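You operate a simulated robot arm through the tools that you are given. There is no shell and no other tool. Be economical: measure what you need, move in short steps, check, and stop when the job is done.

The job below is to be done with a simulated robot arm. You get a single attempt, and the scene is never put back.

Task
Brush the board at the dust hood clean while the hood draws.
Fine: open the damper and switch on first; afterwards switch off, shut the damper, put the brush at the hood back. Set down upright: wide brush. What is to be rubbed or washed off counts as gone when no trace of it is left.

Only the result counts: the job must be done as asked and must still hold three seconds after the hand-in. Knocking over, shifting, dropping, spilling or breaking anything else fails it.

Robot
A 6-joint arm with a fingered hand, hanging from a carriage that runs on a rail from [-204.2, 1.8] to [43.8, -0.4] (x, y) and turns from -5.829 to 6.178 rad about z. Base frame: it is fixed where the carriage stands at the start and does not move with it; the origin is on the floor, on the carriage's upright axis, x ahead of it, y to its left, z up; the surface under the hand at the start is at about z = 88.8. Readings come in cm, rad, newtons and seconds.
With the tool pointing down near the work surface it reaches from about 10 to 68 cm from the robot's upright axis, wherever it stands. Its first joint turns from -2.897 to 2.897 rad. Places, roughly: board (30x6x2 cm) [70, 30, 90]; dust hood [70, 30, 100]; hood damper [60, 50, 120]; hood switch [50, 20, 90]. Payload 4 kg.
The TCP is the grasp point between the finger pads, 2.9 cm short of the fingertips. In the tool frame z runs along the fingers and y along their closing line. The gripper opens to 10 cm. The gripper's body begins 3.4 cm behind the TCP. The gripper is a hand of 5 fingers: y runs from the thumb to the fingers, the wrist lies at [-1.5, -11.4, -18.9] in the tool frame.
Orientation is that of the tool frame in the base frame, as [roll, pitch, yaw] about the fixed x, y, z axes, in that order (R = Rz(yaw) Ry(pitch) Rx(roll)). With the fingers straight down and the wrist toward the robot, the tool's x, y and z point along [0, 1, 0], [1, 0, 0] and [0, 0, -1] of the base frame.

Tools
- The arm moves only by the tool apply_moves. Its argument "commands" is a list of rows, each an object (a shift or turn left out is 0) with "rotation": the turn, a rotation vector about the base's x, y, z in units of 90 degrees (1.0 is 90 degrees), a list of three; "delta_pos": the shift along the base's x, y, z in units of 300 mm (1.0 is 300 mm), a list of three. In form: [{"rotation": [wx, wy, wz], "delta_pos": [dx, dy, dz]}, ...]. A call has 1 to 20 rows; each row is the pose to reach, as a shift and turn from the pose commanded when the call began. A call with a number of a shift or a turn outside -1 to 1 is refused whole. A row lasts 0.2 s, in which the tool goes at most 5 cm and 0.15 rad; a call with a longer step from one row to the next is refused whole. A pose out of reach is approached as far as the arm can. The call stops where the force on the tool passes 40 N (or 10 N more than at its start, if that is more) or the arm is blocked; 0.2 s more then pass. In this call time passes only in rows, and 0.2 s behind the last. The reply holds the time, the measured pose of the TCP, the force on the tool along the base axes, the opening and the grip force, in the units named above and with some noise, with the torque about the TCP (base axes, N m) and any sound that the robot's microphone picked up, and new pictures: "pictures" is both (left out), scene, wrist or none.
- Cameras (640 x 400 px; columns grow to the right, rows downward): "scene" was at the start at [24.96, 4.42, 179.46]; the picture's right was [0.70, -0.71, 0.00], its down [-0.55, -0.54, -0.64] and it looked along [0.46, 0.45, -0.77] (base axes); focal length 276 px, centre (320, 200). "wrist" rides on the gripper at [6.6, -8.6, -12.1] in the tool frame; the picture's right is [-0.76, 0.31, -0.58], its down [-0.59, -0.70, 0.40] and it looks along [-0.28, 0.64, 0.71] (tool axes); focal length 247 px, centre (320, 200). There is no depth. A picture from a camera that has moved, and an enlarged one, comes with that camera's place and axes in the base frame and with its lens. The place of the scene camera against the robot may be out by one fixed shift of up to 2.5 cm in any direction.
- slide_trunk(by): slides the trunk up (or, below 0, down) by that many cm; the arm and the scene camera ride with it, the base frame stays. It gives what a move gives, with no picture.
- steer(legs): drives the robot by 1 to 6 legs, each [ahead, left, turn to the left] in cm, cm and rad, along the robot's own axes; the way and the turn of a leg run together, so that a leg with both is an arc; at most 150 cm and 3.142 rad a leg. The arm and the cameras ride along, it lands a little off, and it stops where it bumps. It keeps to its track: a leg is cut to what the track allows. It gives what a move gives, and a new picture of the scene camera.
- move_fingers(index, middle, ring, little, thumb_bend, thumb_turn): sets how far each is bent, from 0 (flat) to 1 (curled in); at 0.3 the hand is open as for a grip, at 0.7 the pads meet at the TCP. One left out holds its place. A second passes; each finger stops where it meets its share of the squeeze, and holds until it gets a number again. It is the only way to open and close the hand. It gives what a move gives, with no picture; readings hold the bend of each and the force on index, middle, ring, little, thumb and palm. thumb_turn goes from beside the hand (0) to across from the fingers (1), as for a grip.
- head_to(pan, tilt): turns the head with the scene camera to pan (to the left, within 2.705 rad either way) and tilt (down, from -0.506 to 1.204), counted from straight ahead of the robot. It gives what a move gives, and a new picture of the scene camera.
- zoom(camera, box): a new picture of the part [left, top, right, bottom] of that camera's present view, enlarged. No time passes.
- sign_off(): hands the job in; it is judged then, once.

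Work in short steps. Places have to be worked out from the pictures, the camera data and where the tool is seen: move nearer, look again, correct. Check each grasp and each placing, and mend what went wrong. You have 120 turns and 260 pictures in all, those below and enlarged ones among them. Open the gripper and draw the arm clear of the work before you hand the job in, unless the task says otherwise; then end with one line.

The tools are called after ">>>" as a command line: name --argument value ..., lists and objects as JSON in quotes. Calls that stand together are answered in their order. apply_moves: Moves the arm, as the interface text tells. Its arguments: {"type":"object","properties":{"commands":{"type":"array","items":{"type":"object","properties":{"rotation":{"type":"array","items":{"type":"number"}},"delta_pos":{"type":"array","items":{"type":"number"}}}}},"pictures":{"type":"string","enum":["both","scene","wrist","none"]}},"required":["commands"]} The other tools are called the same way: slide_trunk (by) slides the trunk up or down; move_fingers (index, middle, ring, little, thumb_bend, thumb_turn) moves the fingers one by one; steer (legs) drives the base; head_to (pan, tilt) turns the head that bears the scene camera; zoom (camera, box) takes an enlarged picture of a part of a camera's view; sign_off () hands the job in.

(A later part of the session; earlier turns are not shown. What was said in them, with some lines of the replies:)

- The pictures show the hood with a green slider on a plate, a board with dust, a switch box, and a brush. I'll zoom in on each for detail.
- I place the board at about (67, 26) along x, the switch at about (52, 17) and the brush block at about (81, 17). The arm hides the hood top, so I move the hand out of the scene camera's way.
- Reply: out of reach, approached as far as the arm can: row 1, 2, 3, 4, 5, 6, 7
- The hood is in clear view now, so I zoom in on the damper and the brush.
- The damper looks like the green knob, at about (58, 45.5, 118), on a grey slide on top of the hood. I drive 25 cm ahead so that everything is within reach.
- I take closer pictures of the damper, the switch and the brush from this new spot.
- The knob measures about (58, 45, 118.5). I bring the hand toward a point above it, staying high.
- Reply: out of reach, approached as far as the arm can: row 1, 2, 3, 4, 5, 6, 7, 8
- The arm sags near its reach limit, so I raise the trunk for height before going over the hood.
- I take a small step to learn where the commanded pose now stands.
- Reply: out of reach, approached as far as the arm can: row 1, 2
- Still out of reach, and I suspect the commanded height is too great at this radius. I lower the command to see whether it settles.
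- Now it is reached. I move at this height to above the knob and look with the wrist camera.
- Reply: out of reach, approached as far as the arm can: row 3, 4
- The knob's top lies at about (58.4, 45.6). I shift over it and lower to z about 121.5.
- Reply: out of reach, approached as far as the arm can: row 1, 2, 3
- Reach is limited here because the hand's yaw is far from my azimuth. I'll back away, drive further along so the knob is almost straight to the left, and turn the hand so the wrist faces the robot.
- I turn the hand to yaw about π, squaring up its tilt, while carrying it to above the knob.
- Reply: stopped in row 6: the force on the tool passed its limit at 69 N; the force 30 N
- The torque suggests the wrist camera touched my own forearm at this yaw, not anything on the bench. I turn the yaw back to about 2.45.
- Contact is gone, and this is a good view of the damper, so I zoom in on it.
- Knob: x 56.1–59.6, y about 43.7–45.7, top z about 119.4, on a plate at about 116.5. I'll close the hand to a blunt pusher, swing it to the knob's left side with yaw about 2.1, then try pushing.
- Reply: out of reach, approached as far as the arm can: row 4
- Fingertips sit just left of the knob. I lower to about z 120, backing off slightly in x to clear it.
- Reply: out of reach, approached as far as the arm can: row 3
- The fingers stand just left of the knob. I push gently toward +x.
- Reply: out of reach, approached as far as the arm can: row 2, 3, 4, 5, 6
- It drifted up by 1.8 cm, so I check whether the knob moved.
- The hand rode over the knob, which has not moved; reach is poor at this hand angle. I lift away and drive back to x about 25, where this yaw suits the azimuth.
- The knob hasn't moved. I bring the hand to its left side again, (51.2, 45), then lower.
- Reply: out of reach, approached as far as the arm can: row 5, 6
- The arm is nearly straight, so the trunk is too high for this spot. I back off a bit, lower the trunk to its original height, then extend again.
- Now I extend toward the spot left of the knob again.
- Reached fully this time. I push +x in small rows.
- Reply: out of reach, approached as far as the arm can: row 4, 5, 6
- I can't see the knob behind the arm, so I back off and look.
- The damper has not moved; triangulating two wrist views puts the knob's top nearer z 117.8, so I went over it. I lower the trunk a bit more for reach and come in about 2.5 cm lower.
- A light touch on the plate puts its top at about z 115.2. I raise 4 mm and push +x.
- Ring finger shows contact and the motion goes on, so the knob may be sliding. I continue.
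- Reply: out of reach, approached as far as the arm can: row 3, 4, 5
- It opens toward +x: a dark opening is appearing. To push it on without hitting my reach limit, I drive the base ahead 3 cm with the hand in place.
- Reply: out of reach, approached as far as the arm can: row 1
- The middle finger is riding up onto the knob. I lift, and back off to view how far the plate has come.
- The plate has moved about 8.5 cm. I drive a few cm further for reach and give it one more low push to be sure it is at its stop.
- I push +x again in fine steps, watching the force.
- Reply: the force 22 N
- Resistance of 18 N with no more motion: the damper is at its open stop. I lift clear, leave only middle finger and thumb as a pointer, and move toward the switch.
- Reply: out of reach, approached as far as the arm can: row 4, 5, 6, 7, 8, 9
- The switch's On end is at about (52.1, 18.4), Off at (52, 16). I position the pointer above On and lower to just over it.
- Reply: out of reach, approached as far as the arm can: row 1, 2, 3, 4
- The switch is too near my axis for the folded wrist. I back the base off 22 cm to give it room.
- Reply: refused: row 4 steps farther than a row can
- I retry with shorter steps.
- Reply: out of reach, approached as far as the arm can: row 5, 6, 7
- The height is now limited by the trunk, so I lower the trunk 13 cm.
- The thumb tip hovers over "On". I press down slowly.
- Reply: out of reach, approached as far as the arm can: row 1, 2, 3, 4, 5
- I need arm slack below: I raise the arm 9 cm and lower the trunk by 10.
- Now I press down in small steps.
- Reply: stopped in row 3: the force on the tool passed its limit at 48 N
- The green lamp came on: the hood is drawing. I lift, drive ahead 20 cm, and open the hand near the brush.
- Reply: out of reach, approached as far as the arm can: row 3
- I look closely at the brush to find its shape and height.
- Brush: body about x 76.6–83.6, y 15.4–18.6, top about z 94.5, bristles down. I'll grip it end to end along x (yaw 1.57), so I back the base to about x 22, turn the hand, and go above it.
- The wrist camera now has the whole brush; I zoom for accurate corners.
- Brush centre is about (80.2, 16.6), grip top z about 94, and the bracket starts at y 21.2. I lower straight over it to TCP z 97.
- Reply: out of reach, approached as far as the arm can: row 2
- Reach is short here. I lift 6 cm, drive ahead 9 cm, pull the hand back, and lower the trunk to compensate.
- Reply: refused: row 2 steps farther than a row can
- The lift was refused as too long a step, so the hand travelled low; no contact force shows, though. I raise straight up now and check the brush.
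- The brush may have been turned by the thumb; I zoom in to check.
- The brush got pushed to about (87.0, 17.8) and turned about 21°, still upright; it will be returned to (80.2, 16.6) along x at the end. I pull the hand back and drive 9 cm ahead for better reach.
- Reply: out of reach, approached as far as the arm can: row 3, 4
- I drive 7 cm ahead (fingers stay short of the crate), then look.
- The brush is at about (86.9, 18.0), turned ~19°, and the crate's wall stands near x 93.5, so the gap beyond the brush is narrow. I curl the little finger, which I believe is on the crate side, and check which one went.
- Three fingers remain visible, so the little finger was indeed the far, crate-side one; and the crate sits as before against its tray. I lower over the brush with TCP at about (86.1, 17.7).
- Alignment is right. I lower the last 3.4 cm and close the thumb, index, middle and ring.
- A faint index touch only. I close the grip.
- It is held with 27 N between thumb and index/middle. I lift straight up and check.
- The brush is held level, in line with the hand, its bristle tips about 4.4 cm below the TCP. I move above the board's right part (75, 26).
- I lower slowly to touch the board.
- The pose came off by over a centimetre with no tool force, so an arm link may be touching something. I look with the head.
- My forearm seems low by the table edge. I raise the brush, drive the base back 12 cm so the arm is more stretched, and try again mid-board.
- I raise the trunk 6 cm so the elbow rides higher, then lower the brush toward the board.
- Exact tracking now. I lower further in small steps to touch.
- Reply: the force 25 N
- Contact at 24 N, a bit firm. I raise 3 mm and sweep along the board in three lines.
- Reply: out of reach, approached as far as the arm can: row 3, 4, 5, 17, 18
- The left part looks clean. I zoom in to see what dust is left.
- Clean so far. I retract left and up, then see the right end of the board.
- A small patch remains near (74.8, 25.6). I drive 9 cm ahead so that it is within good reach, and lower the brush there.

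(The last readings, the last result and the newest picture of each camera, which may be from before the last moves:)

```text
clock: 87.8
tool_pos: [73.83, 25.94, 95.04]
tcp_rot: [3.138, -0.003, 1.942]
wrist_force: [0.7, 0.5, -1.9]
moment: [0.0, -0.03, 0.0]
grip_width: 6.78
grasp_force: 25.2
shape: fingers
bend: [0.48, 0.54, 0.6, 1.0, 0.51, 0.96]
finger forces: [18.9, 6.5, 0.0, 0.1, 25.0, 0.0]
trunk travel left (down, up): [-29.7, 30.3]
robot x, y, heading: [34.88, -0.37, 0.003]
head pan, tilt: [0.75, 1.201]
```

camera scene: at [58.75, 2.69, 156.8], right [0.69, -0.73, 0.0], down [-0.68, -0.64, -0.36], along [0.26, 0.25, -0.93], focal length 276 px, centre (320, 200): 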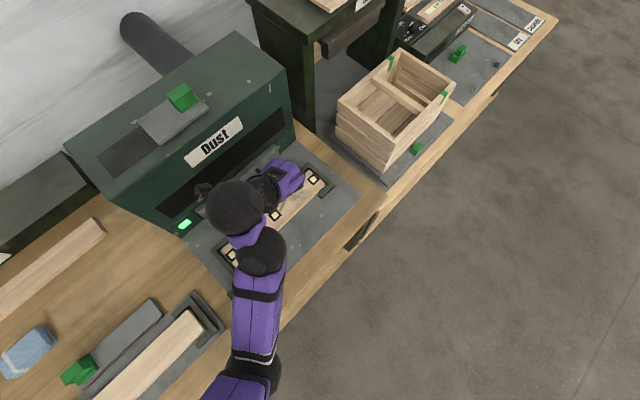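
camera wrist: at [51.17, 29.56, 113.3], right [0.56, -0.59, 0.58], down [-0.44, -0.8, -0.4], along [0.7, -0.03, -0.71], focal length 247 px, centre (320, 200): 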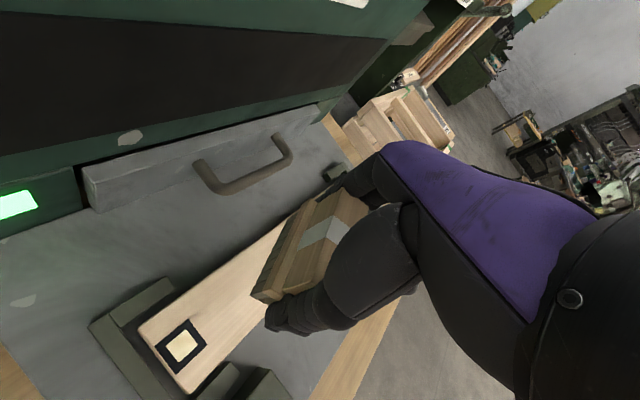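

Not quite touching (the brush seated a little deeper in the hand). I go 4 mm lower and scrub the patch.

>>> apply_moves --commands '[{"delta_pos": [0, 0, -0.015]}, {"delta_pos": [0.06, 0, -0.018]}, {"delta_pos": [0.11, 0, -0.018]}, {"delta_pos": [0.05, -0.03, -0.018]}, {"delta_pos": [-0.03, -0.03, -0.018]}, {"delta_pos": [-0.08, -0.03, -0.018]}, {"delta_pos": [-0.08, 0.04, -0.018]}, {"delta_pos": [0, 0.04, -0.018]}, {"delta_pos": [0.08, 0.04, -0.018]}, {"delta_pos": [0.12, 0.04, -0.018]}, {"delta_pos": [0.12, -0.02, -0.018]}, {"delta_pos": [0.02, 0, -0.018]}, {"delta_pos": [-0.08, 0, -0.018]}, {"delta_pos": [-0.1, 0, 0.06]}, {"delta_pos": [-0.25, 0, 0.14]}, {"delta_pos": [-0.4, 0, 0.2]}]' --pictures "both"

>>> zoom --camera "scene" --box '[210, 150, 350, 270]'

```text
refused: row 15 steps farther than a row can; nothing moved
```

```text
3.33 times, centred on (280, 210) of scene
camera zoom: at [58.75, 2.69, 156.8], right [0.69, -0.73, 0.0], down [-0.68, -0.64, -0.36], along [0.26, 0.25, -0.93], focal length 921 px, centre (453, 167)
```

zoom: 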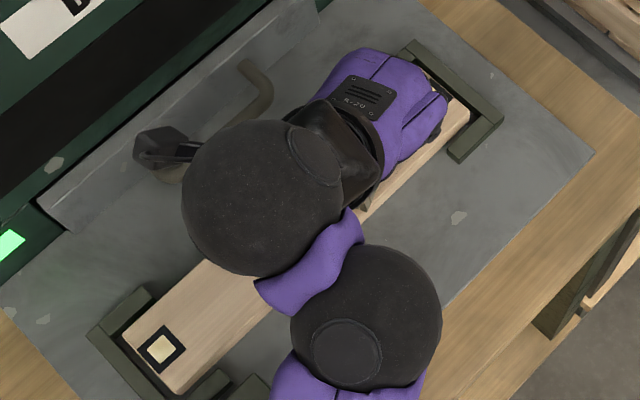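

One retreat step was too long, so I resend it with shorter steps.

>>> apply_moves --commands '[{"delta_pos": [0, 0, -0.015]}, {"delta_pos": [0.06, 0, -0.018]}, {"delta_pos": [0.11, 0, -0.018]}, {"delta_pos": [0.05, -0.03, -0.018]}, {"delta_pos": [-0.03, -0.03, -0.018]}, {"delta_pos": [-0.08, -0.03, -0.018]}, {"delta_pos": [-0.08, 0.04, -0.018]}, {"delta_pos": [0, 0.04, -0.018]}, {"delta_pos": [0.08, 0.04, -0.018]}, {"delta_pos": [0.12, 0.04, -0.018]}, {"delta_pos": [0.12, -0.02, -0.018]}, {"delta_pos": [0.02, 0, -0.018]}, {"delta_pos": [-0.08, 0, -0.018]}, {"delta_pos": [-0.1, 0, 0.06]}, {"delta_pos": [-0.2, 0, 0.14]}, {"delta_pos": [-0.32, 0, 0.2]}, {"delta_pos": [-0.4, 0, 0.2]}]' --pictures "scene"

>>> zoom --camera "scene" --box '[210, 150, 350, 270]'

```text
clock: 91.4
tool_pos: [61.91, 25.92, 101.2]
tcp_rot: [3.138, 0.0, 1.943]
wrist_force: [0.4, 0.4, -1.0]
moment: [0.0, -0.03, -0.03]
grip_width: 6.74
grasp_force: 27.6
shape: fingers
bend: [0.47, 0.53, 0.6, 1.0, 0.53, 0.97]
finger forces: [21.3, 6.1, 0.0, 0.0, 27.9, 0.0]
trunk travel left (down, up): [-29.7, 30.3]
robot x, y, heading: [35.1, -0.63, 0.007]
head pan, tilt: [0.75, 1.201]
camera scene: at [58.74, 2.69, 156.79], right [0.69, -0.73, 0.0], down [-0.68, -0.64, -0.36], along [0.26, 0.25, -0.93], focal length 276 px, centre (320, 200)
```

scene: 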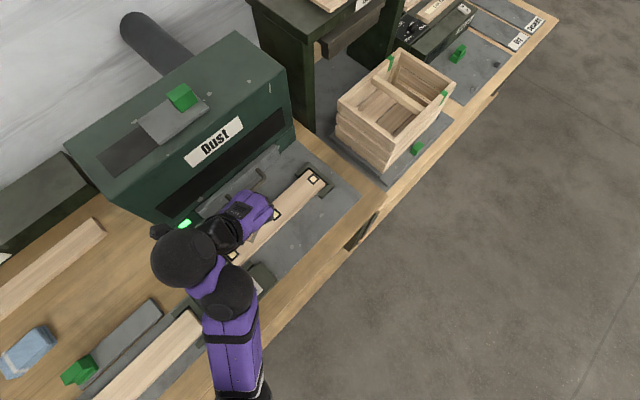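

```text
3.33 times, centred on (280, 210) of scene
camera zoom: at [58.74, 2.69, 156.79], right [0.69, -0.73, 0.0], down [-0.68, -0.64, -0.36], along [0.26, 0.25, -0.93], focal length 921 px, centre (453, 167)
```

zoom: 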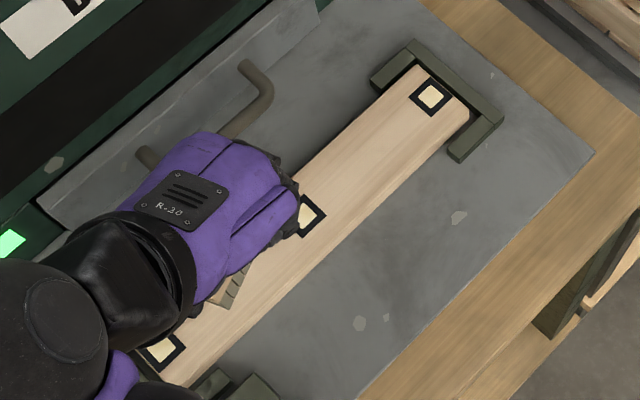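

The whole board looks clean. I carry the brush back above its original place (80.2, 16.6), turning it parallel to x.

>>> apply_moves --commands '[{"delta_pos": [0.1, -0.05, 0]}, {"delta_pos": [0.22, -0.1, 0], "rotation": [0, 0, -0.05]}, {"delta_pos": [0.34, -0.16, 0], "rotation": [0, 0, -0.1]}, {"delta_pos": [0.46, -0.22, 0], "rotation": [0, 0, -0.16]}, {"delta_pos": [0.56, -0.27, 0], "rotation": [0, 0, -0.212]}, {"delta_pos": [0.62, -0.297, 0], "rotation": [0, 0, -0.212]}]' --pictures "both"

>>> zoom --camera "wrist" --box '[180, 120, 420, 370]'

```text
clock: 92.8
tool_pos: [80.35, 17.11, 100.98]
tcp_rot: [3.136, -0.001, 1.609]
wrist_force: [0.7, 0.4, -1.3]
moment: [-0.03, -0.01, 0.01]
grip_width: 6.76
grasp_force: 27.5
shape: fingers
bend: [0.47, 0.53, 0.6, 1.0, 0.53, 0.97]
finger forces: [21.2, 5.9, 0.1, 0.0, 27.6, 0.0]
trunk travel left (down, up): [-29.7, 30.3]
robot x, y, heading: [34.79, -0.66, 0.006]
head pan, tilt: [0.75, 1.201]
camera scene: at [58.75, 2.69, 156.8], right [0.69, -0.73, 0.0], down [-0.68, -0.64, -0.36], along [0.26, 0.25, -0.93], focal length 276 px, centre (320, 200)
camera wrist: at [71.59, 23.24, 112.96], right [0.33, -0.75, 0.58], down [-0.68, -0.61, -0.4], along [0.65, -0.26, -0.71], focal length 247 px, centre (320, 200)
```

scene: 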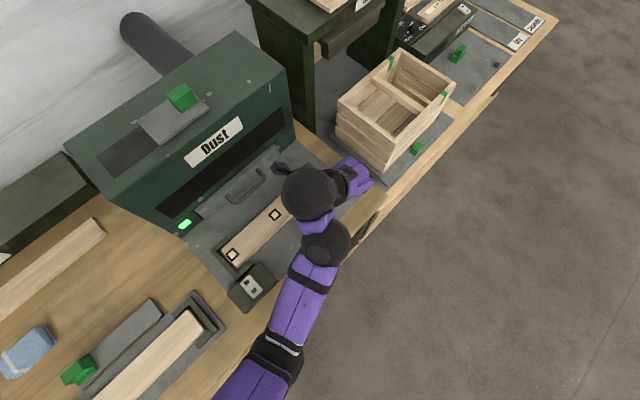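
wrist: 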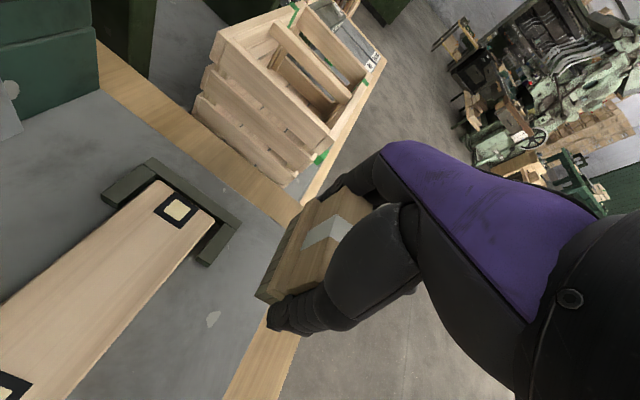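

```text
1.60 times, centred on (300, 245) of wrist
camera zoom: at [71.59, 23.24, 112.96], right [0.33, -0.75, 0.58], down [-0.68, -0.61, -0.4], along [0.65, -0.26, -0.71], focal length 395 px, centre (352, 128)
```

zoom: 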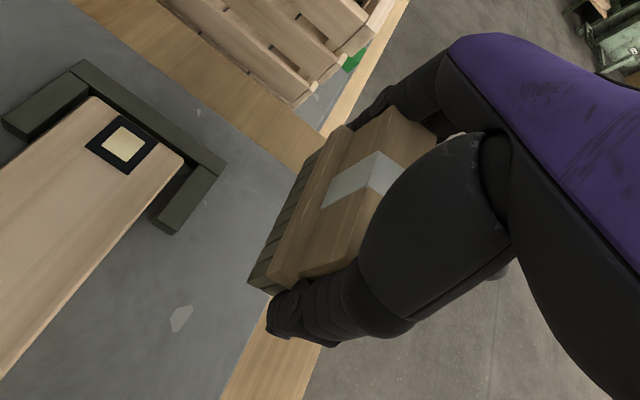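

The brush lines up with its first place (edge y 18.4, x 76.3–83.7). I lower it gently until it touches.

>>> apply_moves --commands '[{"delta_pos": [0.003, 0.003, -0.1]}, {"delta_pos": [0.003, 0.003, -0.2]}, {"delta_pos": [0.003, 0.003, -0.245]}, {"delta_pos": [0.003, 0.003, -0.26]}, {"delta_pos": [0.003, 0.003, -0.27]}]' --pictures "none"

```text
clock: 94.0
tool_pos: [80.38, 17.09, 93.5]
tcp_rot: [3.14, -0.002, 1.608]
wrist_force: [-0.3, -0.4, -0.8]
moment: [0.02, -0.03, 0.0]
grip_width: 6.77
grasp_force: 26.9
shape: fingers
bend: [0.47, 0.53, 0.6, 1.0, 0.53, 0.97]
finger forces: [20.8, 5.9, 0.1, 0.0, 27.3, 0.0]
out of reach, approached as far as the arm can: row 5
trunk travel left (down, up): [-29.7, 30.3]
robot x, y, heading: [34.8, -0.02, 0.004]
head pan, tilt: [0.75, 1.201]
```

The arm is at its low limit here, so I use the trunk for the last millimetres.

>>> slide_trunk --by -0.5

```text
clock: 94.6
tool_pos: [80.41, 17.13, 92.81]
tcp_rot: [3.14, -0.002, 1.608]
wrist_force: [0.5, -0.3, -1.3]
moment: [0.0, 0.0, -0.03]
grip_width: 6.77
grasp_force: 26.4
shape: fingers
bend: [0.47, 0.53, 0.6, 1.0, 0.53, 0.97]
finger forces: [20.9, 5.9, 0.0, 0.1, 27.3, 0.0]
trunk travel left (down, up): [-29.2, 30.8]
robot x, y, heading: [35.01, -0.35, 0.01]
head pan, tilt: [0.75, 1.201]
```

>>> slide_trunk --by -0.3

```text
clock: 95.1
tool_pos: [80.52, 17.22, 92.82]
tcp_rot: [3.135, -0.002, 1.609]
wrist_force: [-5.9, -2.0, 19.8]
moment: [0.2, 0.29, 0.08]
grip_width: 6.78
grasp_force: 29.3
shape: fingers
bend: [0.47, 0.54, 0.6, 1.0, 0.53, 0.97]
finger forces: [19.9, 5.3, 0.0, 0.0, 33.0, 0.0]
trunk travel left (down, up): [-28.9, 31.1]
robot x, y, heading: [35.5, -0.41, 0.006]
head pan, tilt: [0.75, 1.201]
```

It stands on the plate with 20 N on it. I ease up 2 mm and open the hand.

>>> slide_trunk --by 0.2

>>> move_fingers --index 0.4 --middle 0.4 --thumb_bend 0.42

>>> move_fingers --index 0.3 --middle 0.3 --ring 0.3 --thumb_bend 0.3

>>> zoom --camera "wrist" --box '[180, 120, 420, 370]'

```text
clock: 95.6
tool_pos: [80.41, 17.04, 92.97]
tcp_rot: [3.141, -0.001, 1.609]
wrist_force: [-1.1, -1.6, 10.4]
moment: [0.18, 0.11, -0.01]
grip_width: 6.78
grasp_force: 29.0
shape: fingers
bend: [0.47, 0.54, 0.6, 1.0, 0.53, 0.97]
finger forces: [21.4, 6.3, 0.1, 0.1, 29.9, 0.0]
trunk travel left (down, up): [-29.1, 30.9]
robot x, y, heading: [34.86, -0.02, 0.007]
head pan, tilt: [0.75, 1.201]
```

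```text
clock: 96.6
tool_pos: [80.44, 17.08, 92.87]
tcp_rot: [3.14, -0.001, 1.609]
wrist_force: [-2.4, -1.0, 9.6]
moment: [0.09, 0.2, 0.06]
grip_width: 7.71
grasp_force: 5.6
shape: fingers
bend: [0.39, 0.4, 0.6, 1.0, 0.42, 0.98]
finger forces: [2.1, 0.0, 0.0, 0.0, 9.3, 0.0]
trunk travel left (down, up): [-29.1, 30.9]
robot x, y, heading: [35.19, -0.45, 0.009]
head pan, tilt: [0.75, 1.201]
```

```text
clock: 97.6
tool_pos: [80.36, 17.14, 92.79]
tcp_rot: [3.14, -0.002, 1.61]
wrist_force: [-0.9, 0.3, -0.2]
moment: [-0.01, -0.01, -0.04]
grip_width: 9.85
grasp_force: 0.2
shape: fingers
bend: [0.3, 0.3, 0.3, 1.0, 0.3, 0.98]
finger forces: [0.0, 0.1, 0.1, 0.0, 0.2, 0.1]
trunk travel left (down, up): [-29.1, 30.9]
robot x, y, heading: [35.25, -0.45, 0.009]
head pan, tilt: [0.75, 1.201]
```

```text
1.60 times, centred on (300, 245) of wrist
camera zoom: at [71.55, 23.3, 104.81], right [0.34, -0.74, 0.58], down [-0.68, -0.62, -0.4], along [0.65, -0.26, -0.71], focal length 395 px, centre (352, 128)
```

zoom: 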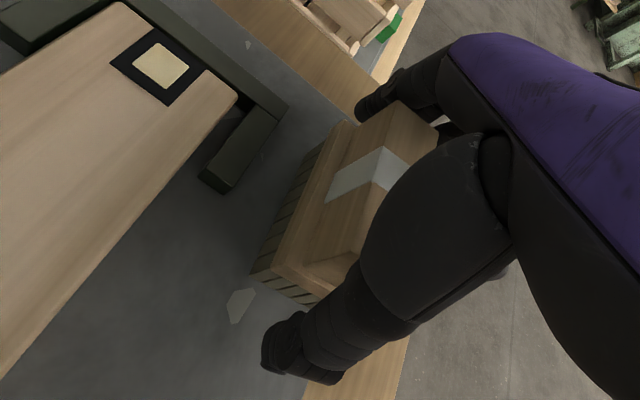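

The brush stands upright and free. I lift straight up 12 cm, in short steps.

>>> apply_moves --commands '[{"delta_pos": [0, 0, 0.05]}, {"delta_pos": [0, 0, 0.15]}, {"delta_pos": [0, 0, 0.28]}, {"delta_pos": [0, 0, 0.4]}]' --pictures "wrist"

>>> zoom --camera "wrist" --box '[180, 210, 320, 340]'

```text
clock: 98.6
tool_pos: [80.27, 16.96, 104.92]
tcp_rot: [-3.141, -0.003, 1.611]
wrist_force: [0.4, -0.2, 0.0]
moment: [-0.01, 0.02, -0.01]
grip_width: 9.87
grasp_force: 0.1
shape: fingers
bend: [0.3, 0.3, 0.3, 1.0, 0.3, 0.98]
finger forces: [0.1, 0.0, 0.0, 0.1, 0.0, 0.0]
trunk travel left (down, up): [-29.1, 30.9]
robot x, y, heading: [35.19, -0.48, 0.004]
head pan, tilt: [0.75, 1.201]
camera wrist: at [71.41, 23.15, 116.89], right [0.34, -0.74, 0.58], down [-0.68, -0.62, -0.4], along [0.65, -0.26, -0.71], focal length 247 px, centre (320, 200)
```

wrist: 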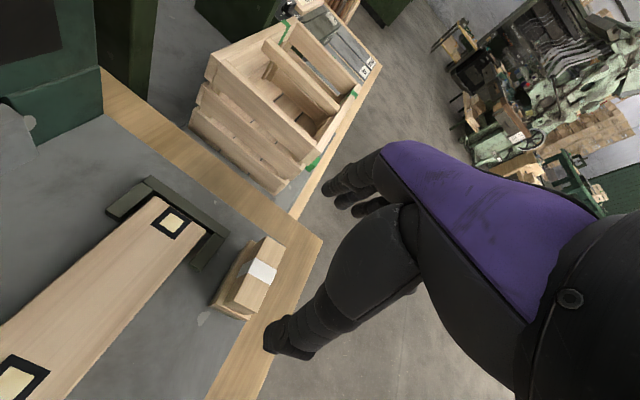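

```text
3.08 times, centred on (250, 275) of wrist
camera zoom: at [71.41, 23.15, 116.89], right [0.34, -0.74, 0.58], down [-0.68, -0.62, -0.4], along [0.65, -0.26, -0.71], focal length 760 px, centre (535, -31)
```

zoom: 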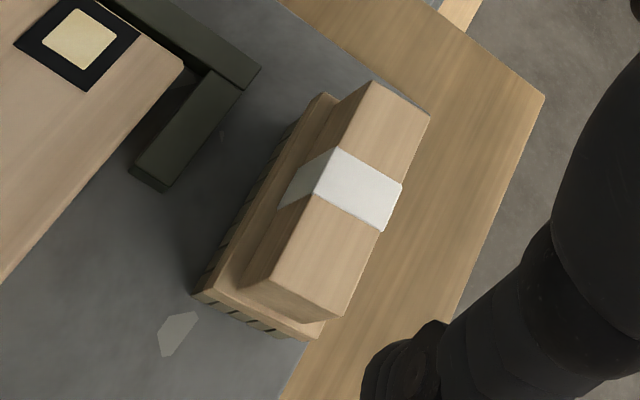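

The brush stands just as at the start, and the crate is unmoved. Next the switch: I drive back to x about 13 and shape the pointer as before.

>>> steer --legs '[[-22, 0, 0]]'

>>> move_fingers --index 1.0 --middle 0.7 --ring 1.0 --little 1.0 --thumb_bend 0.7

>>> apply_moves --commands '[{"delta_pos": [-0.05, 0, -0.02], "rotation": [0, 0, 0.08]}, {"delta_pos": [-0.1, 0, -0.04], "rotation": [0, 0, 0.16]}, {"delta_pos": [-0.15, 0, -0.06], "rotation": [0, 0, 0.24]}, {"delta_pos": [-0.2, -0.02, -0.1], "rotation": [0, 0, 0.31]}]' --pictures "wrist"

```text
clock: 100.3
tool_pos: [57.67, 17.15, 104.86]
tcp_rot: [-3.141, -0.001, 1.609]
wrist_force: [-0.6, -0.6, 0.4]
moment: [0.0, 0.01, 0.01]
grip_width: 9.88
grasp_force: 0.1
shape: fingers
bend: [0.3, 0.3, 0.3, 1.0, 0.3, 0.98]
finger forces: [0.0, 0.1, 0.1, 0.1, 0.1, 0.0]
trunk travel left (down, up): [-29.1, 30.9]
robot x, y, heading: [12.42, -0.19, 0.007]
head pan, tilt: [0.75, 1.201]
camera scene: at [36.17, 2.86, 156.2], right [0.69, -0.73, 0.0], down [-0.68, -0.64, -0.36], along [0.26, 0.25, -0.93], focal length 276 px, centre (320, 200)
```

scene: 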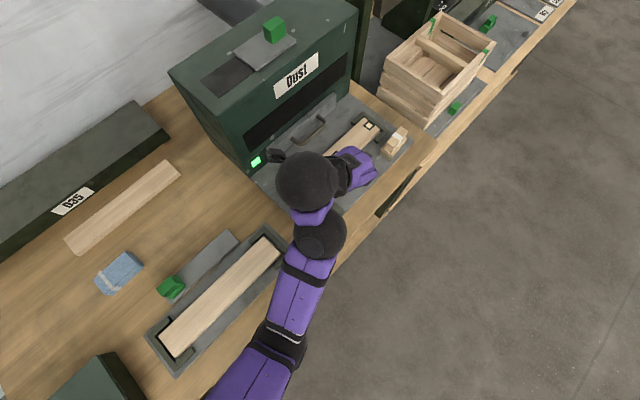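

```text
clock: 101.3
tool_pos: [57.76, 17.21, 104.89]
tcp_rot: [3.14, -0.003, 1.611]
wrist_force: [0.5, -0.4, -0.1]
moment: [-0.01, -0.02, -0.01]
grip_width: 3.3
grasp_force: 0.1
shape: fingers
bend: [1.0, 0.7, 0.99, 1.0, 0.7, 0.98]
finger forces: [0.1, 0.1, 0.0, 0.0, 0.0, 0.0]
trunk travel left (down, up): [-29.1, 30.9]
robot x, y, heading: [12.43, -0.2, 0.005]
head pan, tilt: [0.75, 1.201]
```

```text
clock: 102.3
tool_pos: [51.56, 16.59, 101.74]
tcp_rot: [3.141, -0.003, 2.095]
wrist_force: [0.3, -0.1, -0.4]
moment: [0.02, 0.0, -0.01]
grip_width: 3.3
grasp_force: 0.1
shape: fingers
bend: [1.0, 0.7, 0.99, 1.0, 0.7, 0.98]
finger forces: [0.0, 0.0, 0.0, 0.0, 0.1, 0.0]
trunk travel left (down, up): [-29.1, 30.9]
robot x, y, heading: [12.85, -0.21, 0.009]
head pan, tilt: [0.75, 1.201]
camera wrist: at [40.96, 17.89, 113.83], right [0.64, -0.5, 0.58], down [-0.31, -0.86, -0.4], along [0.7, 0.08, -0.71], focal length 247 px, centre (320, 200)
```

wrist: 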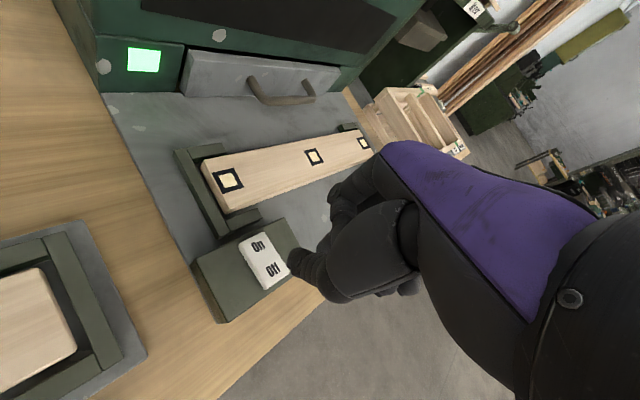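

I check the board once more while it is in full view.

>>> zoom --camera "wrist" --box '[170, 110, 390, 240]'

>>> apply_moves --commands '[{"delta_pos": [0.012, -0.006, -0.08]}, {"delta_pos": [0.012, -0.006, -0.15]}, {"delta_pos": [0.012, -0.006, -0.18]}, {"delta_pos": [0.012, -0.006, -0.2]}, {"delta_pos": [0.012, -0.006, -0.22]}, {"delta_pos": [0.012, -0.006, -0.24]}, {"delta_pos": [0.012, -0.006, -0.26]}]' --pictures "wrist"

```text
2.91 times, centred on (280, 175) of wrist
camera zoom: at [40.96, 17.89, 113.83], right [0.64, -0.5, 0.58], down [-0.31, -0.86, -0.4], along [0.7, 0.08, -0.71], focal length 718 px, centre (436, 273)
```

zoom: 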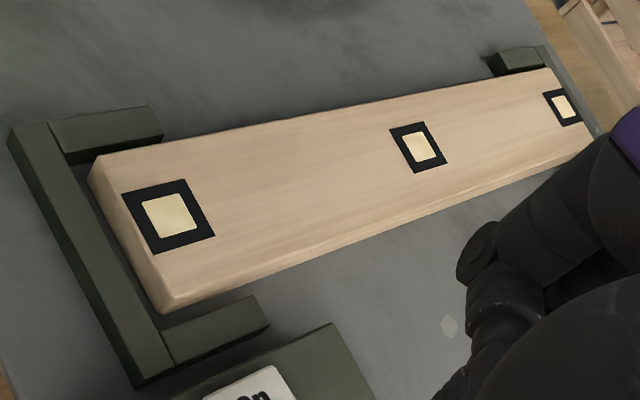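

```text
clock: 103.7
tool_pos: [52.16, 16.4, 95.78]
tcp_rot: [3.123, 0.001, 2.094]
wrist_force: [-5.3, -4.4, 19.7]
moment: [-0.15, 0.5, 0.07]
grip_width: 3.44
grasp_force: 9.7
shape: fingers
bend: [1.0, 0.7, 0.99, 1.0, 0.7, 0.98]
finger forces: [0.0, 0.1, 0.1, 0.1, 20.8, 0.0]
trunk travel left (down, up): [-29.1, 30.9]
robot x, y, heading: [12.23, 0.07, 0.006]
head pan, tilt: [0.75, 1.201]
stopped in row 6: the force on the tool passed its limit at 48 N (the readings are from after the stop); the commanded pose is now the measured one
camera wrist: at [41.4, 17.62, 107.49], right [0.63, -0.51, 0.58], down [-0.31, -0.86, -0.41], along [0.71, 0.08, -0.7], focal length 247 px, centre (320, 200)
```

wrist: 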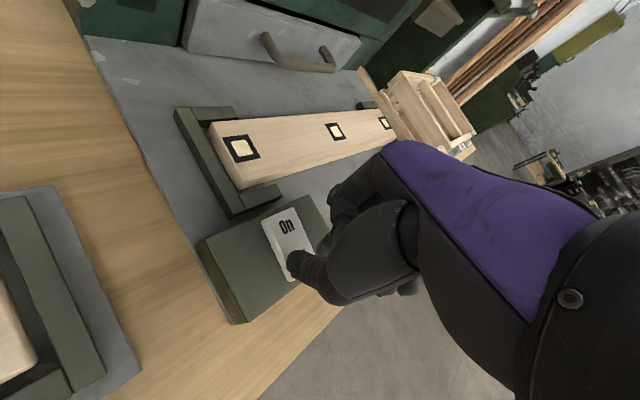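

The board is spotless. I lift off the switch and check the lamp.

>>> apply_moves --commands '[{"delta_pos": [0, 0, 0.1]}, {"delta_pos": [0, 0, 0.22]}, {"delta_pos": [0, 0, 0.33]}]' --pictures "wrist"

```text
clock: 104.5
tool_pos: [52.45, 16.38, 105.47]
tcp_rot: [3.127, -0.001, 2.096]
wrist_force: [0.0, 0.7, 0.2]
moment: [0.0, 0.01, -0.03]
grip_width: 3.45
grasp_force: 0.0
shape: fingers
bend: [1.0, 0.7, 0.99, 1.0, 0.7, 0.98]
finger forces: [0.1, 0.1, 0.1, 0.1, 0.0, 0.0]
trunk travel left (down, up): [-29.1, 30.9]
robot x, y, heading: [12.69, 0.19, 0.003]
head pan, tilt: [0.75, 1.201]
camera wrist: at [41.6, 17.68, 117.37], right [0.64, -0.51, 0.58], down [-0.31, -0.86, -0.41], along [0.71, 0.08, -0.7], focal length 247 px, centre (320, 200)
```

wrist: 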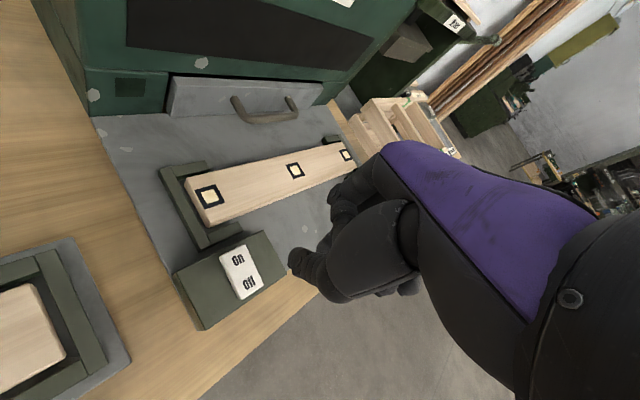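

Lamp off. For the damper, I raise the trunk to its earlier height, drive ahead to the knob's right side, and make a fist.

>>> slide_trunk --by 20.6

>>> steer --legs '[[30.5, 0, 0]]'

>>> move_fingers --index 0.7 --middle 0.7 --ring 0.7 --little 0.7 --thumb_bend 0.7

>>> head_to --pan 1.25 --tilt 1.0

```text
clock: 106.7
tool_pos: [52.45, 16.43, 126.12]
tcp_rot: [3.128, -0.001, 2.095]
wrist_force: [-0.4, 0.2, 0.0]
moment: [0.03, 0.03, 0.01]
grip_width: 3.43
grasp_force: 0.1
shape: fingers
bend: [1.0, 0.7, 0.99, 1.0, 0.7, 0.98]
finger forces: [0.0, 0.0, 0.0, 0.0, 0.0, 0.1]
trunk travel left (down, up): [-49.7, 10.3]
robot x, y, heading: [12.4, -0.16, 0.007]
head pan, tilt: [0.75, 1.201]
```

```text
clock: 108.8
tool_pos: [82.91, 16.2, 126.04]
tcp_rot: [3.127, 0.001, 2.096]
wrist_force: [0.4, -0.1, -0.6]
moment: [0.04, 0.01, 0.0]
grip_width: 3.43
grasp_force: 0.0
shape: fingers
bend: [1.0, 0.7, 0.99, 1.0, 0.7, 0.98]
finger forces: [0.1, 0.1, 0.1, 0.1, 0.0, 0.0]
trunk travel left (down, up): [-49.7, 10.3]
robot x, y, heading: [43.07, -0.52, 0.001]
head pan, tilt: [0.75, 1.201]
camera scene: at [66.63, 2.57, 176.8], right [0.69, -0.73, 0.0], down [-0.68, -0.64, -0.36], along [0.26, 0.25, -0.93], focal length 276 px, centre (320, 200)
```

scene: 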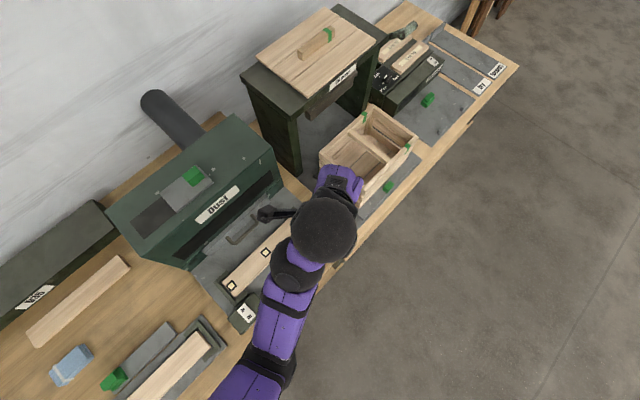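

```text
clock: 109.8
tool_pos: [82.92, 16.05, 126.03]
tcp_rot: [3.127, 0.0, 2.095]
wrist_force: [-0.6, 0.4, 0.3]
moment: [-0.03, 0.0, 0.01]
grip_width: 3.15
grasp_force: 0.1
shape: fingers
bend: [0.96, 0.7, 0.7, 0.7, 0.67, 0.97]
finger forces: [0.0, 0.1, 0.0, 0.0, 0.1, 0.0]
trunk travel left (down, up): [-49.7, 10.3]
robot x, y, heading: [43.02, -0.38, 0.004]
head pan, tilt: [0.75, 1.201]
```

```text
clock: 110.7
tool_pos: [82.89, 16.15, 126.04]
tcp_rot: [3.128, -0.001, 2.095]
wrist_force: [0.6, 0.4, -0.4]
moment: [-0.01, 0.01, -0.01]
grip_width: 2.97
grasp_force: 0.1
shape: fingers
bend: [0.96, 0.7, 0.7, 0.7, 0.66, 0.96]
finger forces: [0.1, 0.0, 0.0, 0.0, 0.1, 0.0]
trunk travel left (down, up): [-49.7, 10.3]
robot x, y, heading: [42.98, -0.45, 0.008]
head pan, tilt: [1.25, 1.0]
camera scene: at [64.74, 5.35, 178.06], right [0.95, -0.31, 0.0], down [-0.26, -0.8, -0.54], along [0.17, 0.51, -0.84], focal length 276 px, centre (320, 200)
```

scene: 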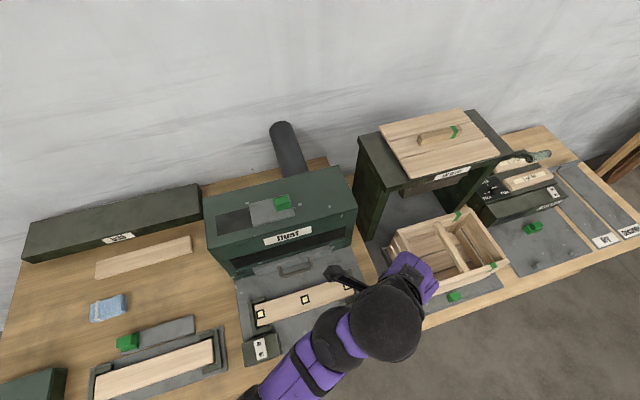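

The knob is at about (67, 44.5). I free the tangled index, then go over to the right of the knob, staying above hood height.

>>> move_fingers --thumb_bend 0.3 --index 0.7

>>> move_fingers --thumb_bend 0.7

>>> apply_moves --commands '[{"delta_pos": [-0.04, 0.14, 0]}, {"delta_pos": [-0.08, 0.28, 0]}, {"delta_pos": [-0.12, 0.42, 0]}, {"delta_pos": [-0.17, 0.56, 0]}, {"delta_pos": [-0.21, 0.7, -0.02]}, {"delta_pos": [-0.25, 0.84, -0.04]}, {"delta_pos": [-0.28, 0.967, -0.05]}]' --pictures "both"

```text
clock: 111.7
tool_pos: [82.88, 16.15, 125.98]
tcp_rot: [3.127, 0.0, 2.093]
wrist_force: [0.7, 0.4, -0.1]
moment: [0.0, 0.0, 0.02]
grip_width: 5.04
grasp_force: 0.2
shape: fingers
bend: [0.7, 0.7, 0.7, 0.7, 0.3, 0.97]
finger forces: [0.0, 0.0, 0.1, 0.1, 0.0, 0.0]
trunk travel left (down, up): [-49.7, 10.3]
robot x, y, heading: [43.0, -0.48, 0.004]
head pan, tilt: [1.25, 1.0]
```

```text
clock: 112.7
tool_pos: [82.77, 16.2, 126.05]
tcp_rot: [3.128, 0.0, 2.093]
wrist_force: [0.2, -0.2, -0.2]
moment: [-0.03, 0.0, 0.0]
grip_width: 0.17
grasp_force: 0.1
shape: fingers
bend: [0.7, 0.7, 0.7, 0.7, 0.7, 0.97]
finger forces: [0.1, 0.1, 0.1, 0.0, 0.0, 0.0]
trunk travel left (down, up): [-49.7, 10.3]
robot x, y, heading: [43.29, -0.24, 0.003]
head pan, tilt: [1.25, 1.0]
```

```text
clock: 114.3
tool_pos: [74.58, 45.08, 124.57]
tcp_rot: [3.127, -0.001, 2.094]
wrist_force: [-0.6, -0.2, -0.1]
moment: [0.02, -0.02, 0.0]
grip_width: 0.14
grasp_force: 0.0
shape: fingers
bend: [0.7, 0.7, 0.7, 0.7, 0.7, 0.98]
finger forces: [0.1, 0.1, 0.0, 0.1, 0.1, 0.0]
trunk travel left (down, up): [-49.7, 10.3]
robot x, y, heading: [43.32, -0.46, 0.009]
head pan, tilt: [1.25, 1.0]
camera scene: at [64.73, 5.33, 178.06], right [0.95, -0.31, 0.0], down [-0.26, -0.8, -0.54], along [0.17, 0.51, -0.84], focal length 276 px, centre (320, 200)
camera wrist: at [63.75, 46.38, 136.47], right [0.64, -0.51, 0.58], down [-0.31, -0.86, -0.41], along [0.71, 0.08, -0.7], focal length 247 px, centre (320, 200)
```

scene: 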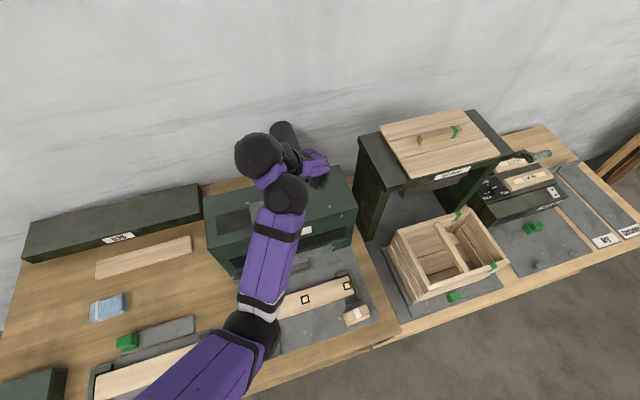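
wrist: 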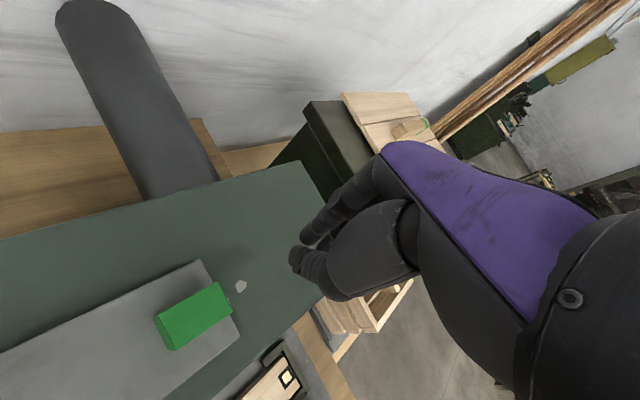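

The fist stands to the right of the knob. I lower to z 118.4.

>>> apply_moves --commands '[{"delta_pos": [0, 0, -0.08]}, {"delta_pos": [0, 0, -0.15]}, {"delta_pos": [0, 0, -0.19]}, {"delta_pos": [0, 0, -0.207]}]' --pictures "wrist"

```text
clock: 115.3
tool_pos: [74.47, 45.03, 118.5]
tcp_rot: [3.126, 0.001, 2.094]
wrist_force: [-0.3, 0.7, 0.0]
moment: [-0.01, -0.01, 0.03]
grip_width: 0.12
grasp_force: 0.1
shape: fingers
bend: [0.7, 0.7, 0.7, 0.7, 0.7, 0.98]
finger forces: [0.0, 0.1, 0.0, 0.0, 0.0, 0.1]
trunk travel left (down, up): [-49.7, 10.3]
robot x, y, heading: [42.83, -0.68, 0.003]
head pan, tilt: [1.25, 1.0]
camera wrist: at [63.68, 46.32, 130.29], right [0.64, -0.51, 0.58], down [-0.31, -0.86, -0.41], along [0.71, 0.08, -0.7], focal length 247 px, centre (320, 200)
```

wrist: 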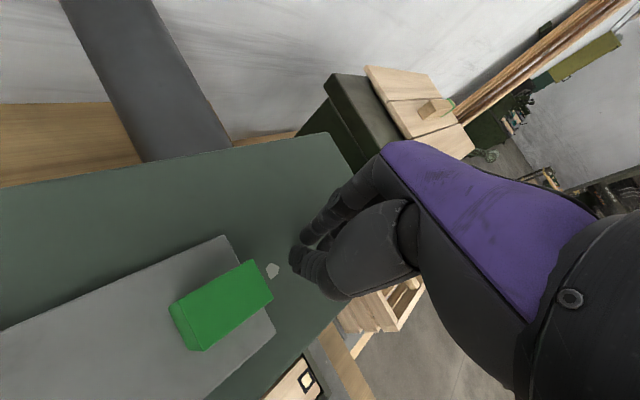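

Aligned with the knob. I push −x steadily to shut the damper.

>>> apply_moves --commands '[{"delta_pos": [-0.05, -0.01, 0]}, {"delta_pos": [-0.1, -0.01, 0]}, {"delta_pos": [-0.14, -0.01, 0]}, {"delta_pos": [-0.18, -0.01, 0]}, {"delta_pos": [-0.22, -0.01, 0]}, {"delta_pos": [-0.26, -0.01, 0]}, {"delta_pos": [-0.3, -0.01, 0]}]' --pictures "wrist"

```text
clock: 116.9
tool_pos: [65.56, 44.73, 118.49]
tcp_rot: [3.128, -0.001, 2.095]
wrist_force: [-0.3, -0.5, -0.2]
moment: [-0.02, 0.01, -0.02]
grip_width: 0.14
grasp_force: 0.0
shape: fingers
bend: [0.7, 0.7, 0.7, 0.7, 0.7, 0.98]
finger forces: [0.0, 0.0, 0.1, 0.0, 0.0, 0.0]
trunk travel left (down, up): [-49.7, 10.3]
robot x, y, heading: [43.11, -0.17, 0.003]
head pan, tilt: [1.25, 1.0]
camera wrist: at [54.66, 46.08, 130.3], right [0.64, -0.51, 0.58], down [-0.31, -0.86, -0.41], along [0.71, 0.08, -0.7], focal length 247 px, centre (320, 200)
```

wrist: 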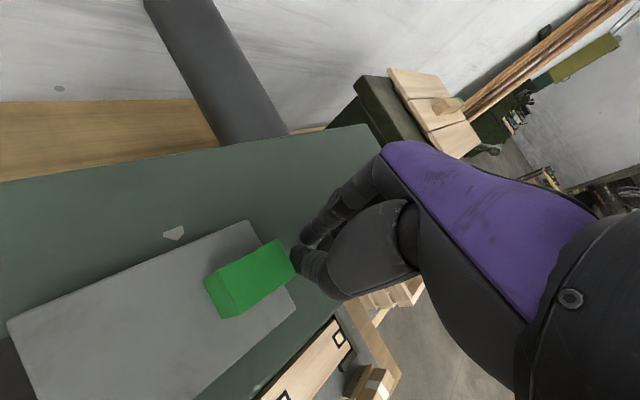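

It is sliding shut. I keep pushing until it stops.

>>> apply_moves --commands '[{"delta_pos": [-0.04, 0, 0]}, {"delta_pos": [-0.08, 0, 0]}, {"delta_pos": [-0.11, 0, 0]}, {"delta_pos": [-0.13, 0, 0]}, {"delta_pos": [-0.15, 0, 0]}, {"delta_pos": [-0.17, 0, 0]}]' --pictures "wrist"

```text
clock: 118.3
tool_pos: [60.91, 45.05, 118.72]
tcp_rot: [3.12, -0.002, 2.091]
wrist_force: [26.1, -4.3, 29.1]
moment: [-0.16, 0.08, 0.09]
grip_width: 0.0
grasp_force: 24.2
shape: fingers
bend: [0.66, 0.67, 0.7, 0.7, 0.77, 1.0]
finger forces: [0.0, 0.0, 0.0, 0.0, 48.1, 0.1]
trunk travel left (down, up): [-49.7, 10.3]
robot x, y, heading: [42.96, -0.18, 0.001]
head pan, tilt: [1.25, 1.0]
camera wrist: at [50.04, 46.18, 130.49], right [0.63, -0.51, 0.58], down [-0.31, -0.86, -0.41], along [0.71, 0.08, -0.7], focal length 247 px, centre (320, 200)
```

wrist: 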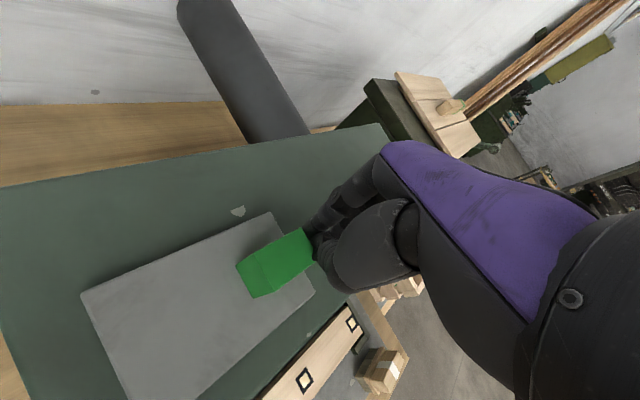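

It is hard against its shut stop and the opening is covered. I back off to the right, lift, and withdraw.

>>> apply_moves --commands '[{"delta_pos": [0.06, 0, 0]}, {"delta_pos": [0.12, 0, 0.05]}, {"delta_pos": [0.16, -0.03, 0.16]}, {"delta_pos": [0.18, -0.16, 0.2]}, {"delta_pos": [0.18, -0.3, 0.2]}, {"delta_pos": [0.18, -0.44, 0.2]}, {"delta_pos": [0.18, -0.58, 0.2]}, {"delta_pos": [0.18, -0.72, 0.2]}, {"delta_pos": [0.18, -0.86, 0.2]}, {"delta_pos": [0.18, -0.95, 0.2]}]' --pictures "both"

>>> move_fingers --index 0.3 --middle 0.3 --ring 0.3 --little 0.3 --thumb_bend 0.3

>>> zoom --camera "scene" --box '[190, 150, 400, 370]'

```text
clock: 120.5
tool_pos: [70.81, 20.82, 120.68]
tcp_rot: [3.128, -0.001, 2.094]
wrist_force: [0.2, 0.5, 0.4]
moment: [0.03, 0.02, 0.04]
grip_width: 0.12
grasp_force: 0.1
shape: fingers
bend: [0.7, 0.7, 0.7, 0.7, 0.7, 0.98]
finger forces: [0.1, 0.0, 0.1, 0.0, 0.0, 0.0]
out of reach, approached as far as the arm can: row 4, 5, 6, 7, 8, 9, 10
trunk travel left (down, up): [-49.7, 10.3]
robot x, y, heading: [43.07, -0.35, 0.006]
head pan, tilt: [1.25, 1.0]
camera scene: at [64.74, 5.37, 178.06], right [0.95, -0.31, 0.0], down [-0.26, -0.8, -0.54], along [0.17, 0.51, -0.84], focal length 276 px, centre (320, 200)
camera wrist: at [60.0, 22.15, 132.6], right [0.64, -0.51, 0.58], down [-0.31, -0.86, -0.41], along [0.71, 0.08, -0.7], focal length 247 px, centre (320, 200)
```

scene: 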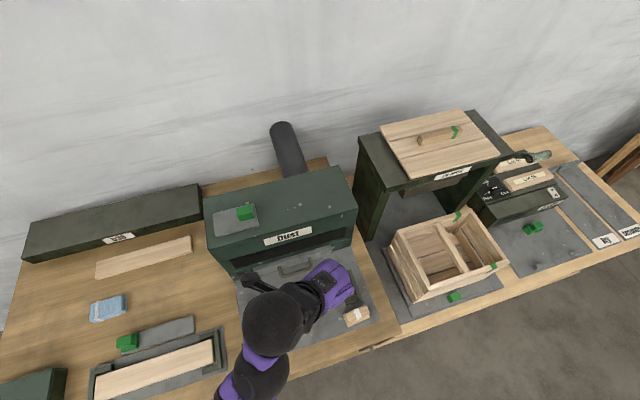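
wrist: 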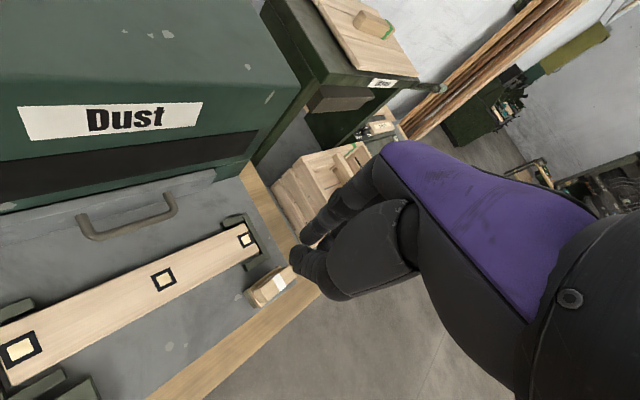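

```text
clock: 121.5
tool_pos: [70.76, 20.9, 120.7]
tcp_rot: [3.13, 0.001, 2.094]
wrist_force: [-0.8, -0.3, -0.3]
moment: [0.01, -0.02, 0.0]
grip_width: 9.87
grasp_force: 0.0
shape: fingers
bend: [0.3, 0.3, 0.3, 0.3, 0.3, 0.98]
finger forces: [0.0, 0.0, 0.1, 0.0, 0.0, 0.0]
trunk travel left (down, up): [-49.7, 10.3]
robot x, y, heading: [42.89, -0.49, 0.006]
head pan, tilt: [1.25, 1.0]
```

```text
1.82 times, centred on (295, 260) of scene
camera zoom: at [64.73, 5.35, 178.06], right [0.95, -0.31, 0.0], down [-0.26, -0.8, -0.54], along [0.17, 0.51, -0.84], focal length 502 px, centre (366, 91)
```

zoom: 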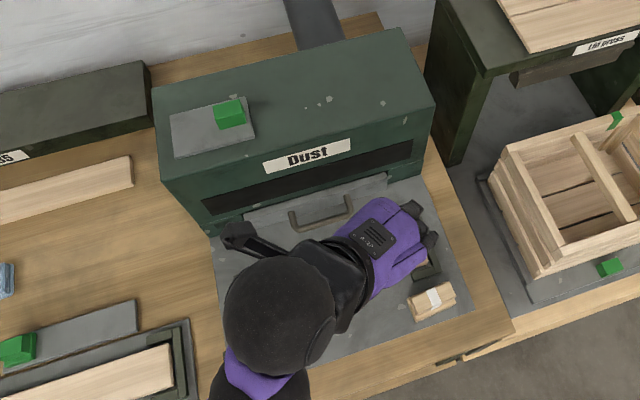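

Damper shut, lamp dark, brush upright in place, hand open and well above the work. One last look at the board.

>>> zoom --camera "wrist" --box '[0, 200, 300, 390]'

```text
2.11 times, centred on (150, 295) of wrist
camera zoom: at [59.98, 22.16, 132.6], right [0.64, -0.51, 0.58], down [-0.31, -0.86, -0.41], along [0.71, 0.08, -0.7], focal length 520 px, centre (678, 0)
```

zoom: 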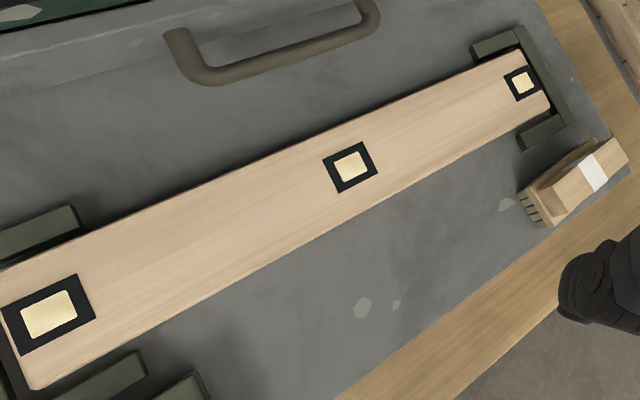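

The board has no trace left, and everything is back as asked. I hand the job in.

>>> sign_off

```text
The job is handed in.
```

The board at the dust hood is brushed clean with no trace left. The damper was opened and the hood switched on first. Afterwards the brush went back upright in its place, the hood was switched off (lamp dark) and the damper shut. While I was positioning, the hand pushed the brush about 7 cm toward the crate, but it stayed upright and nothing else moved.
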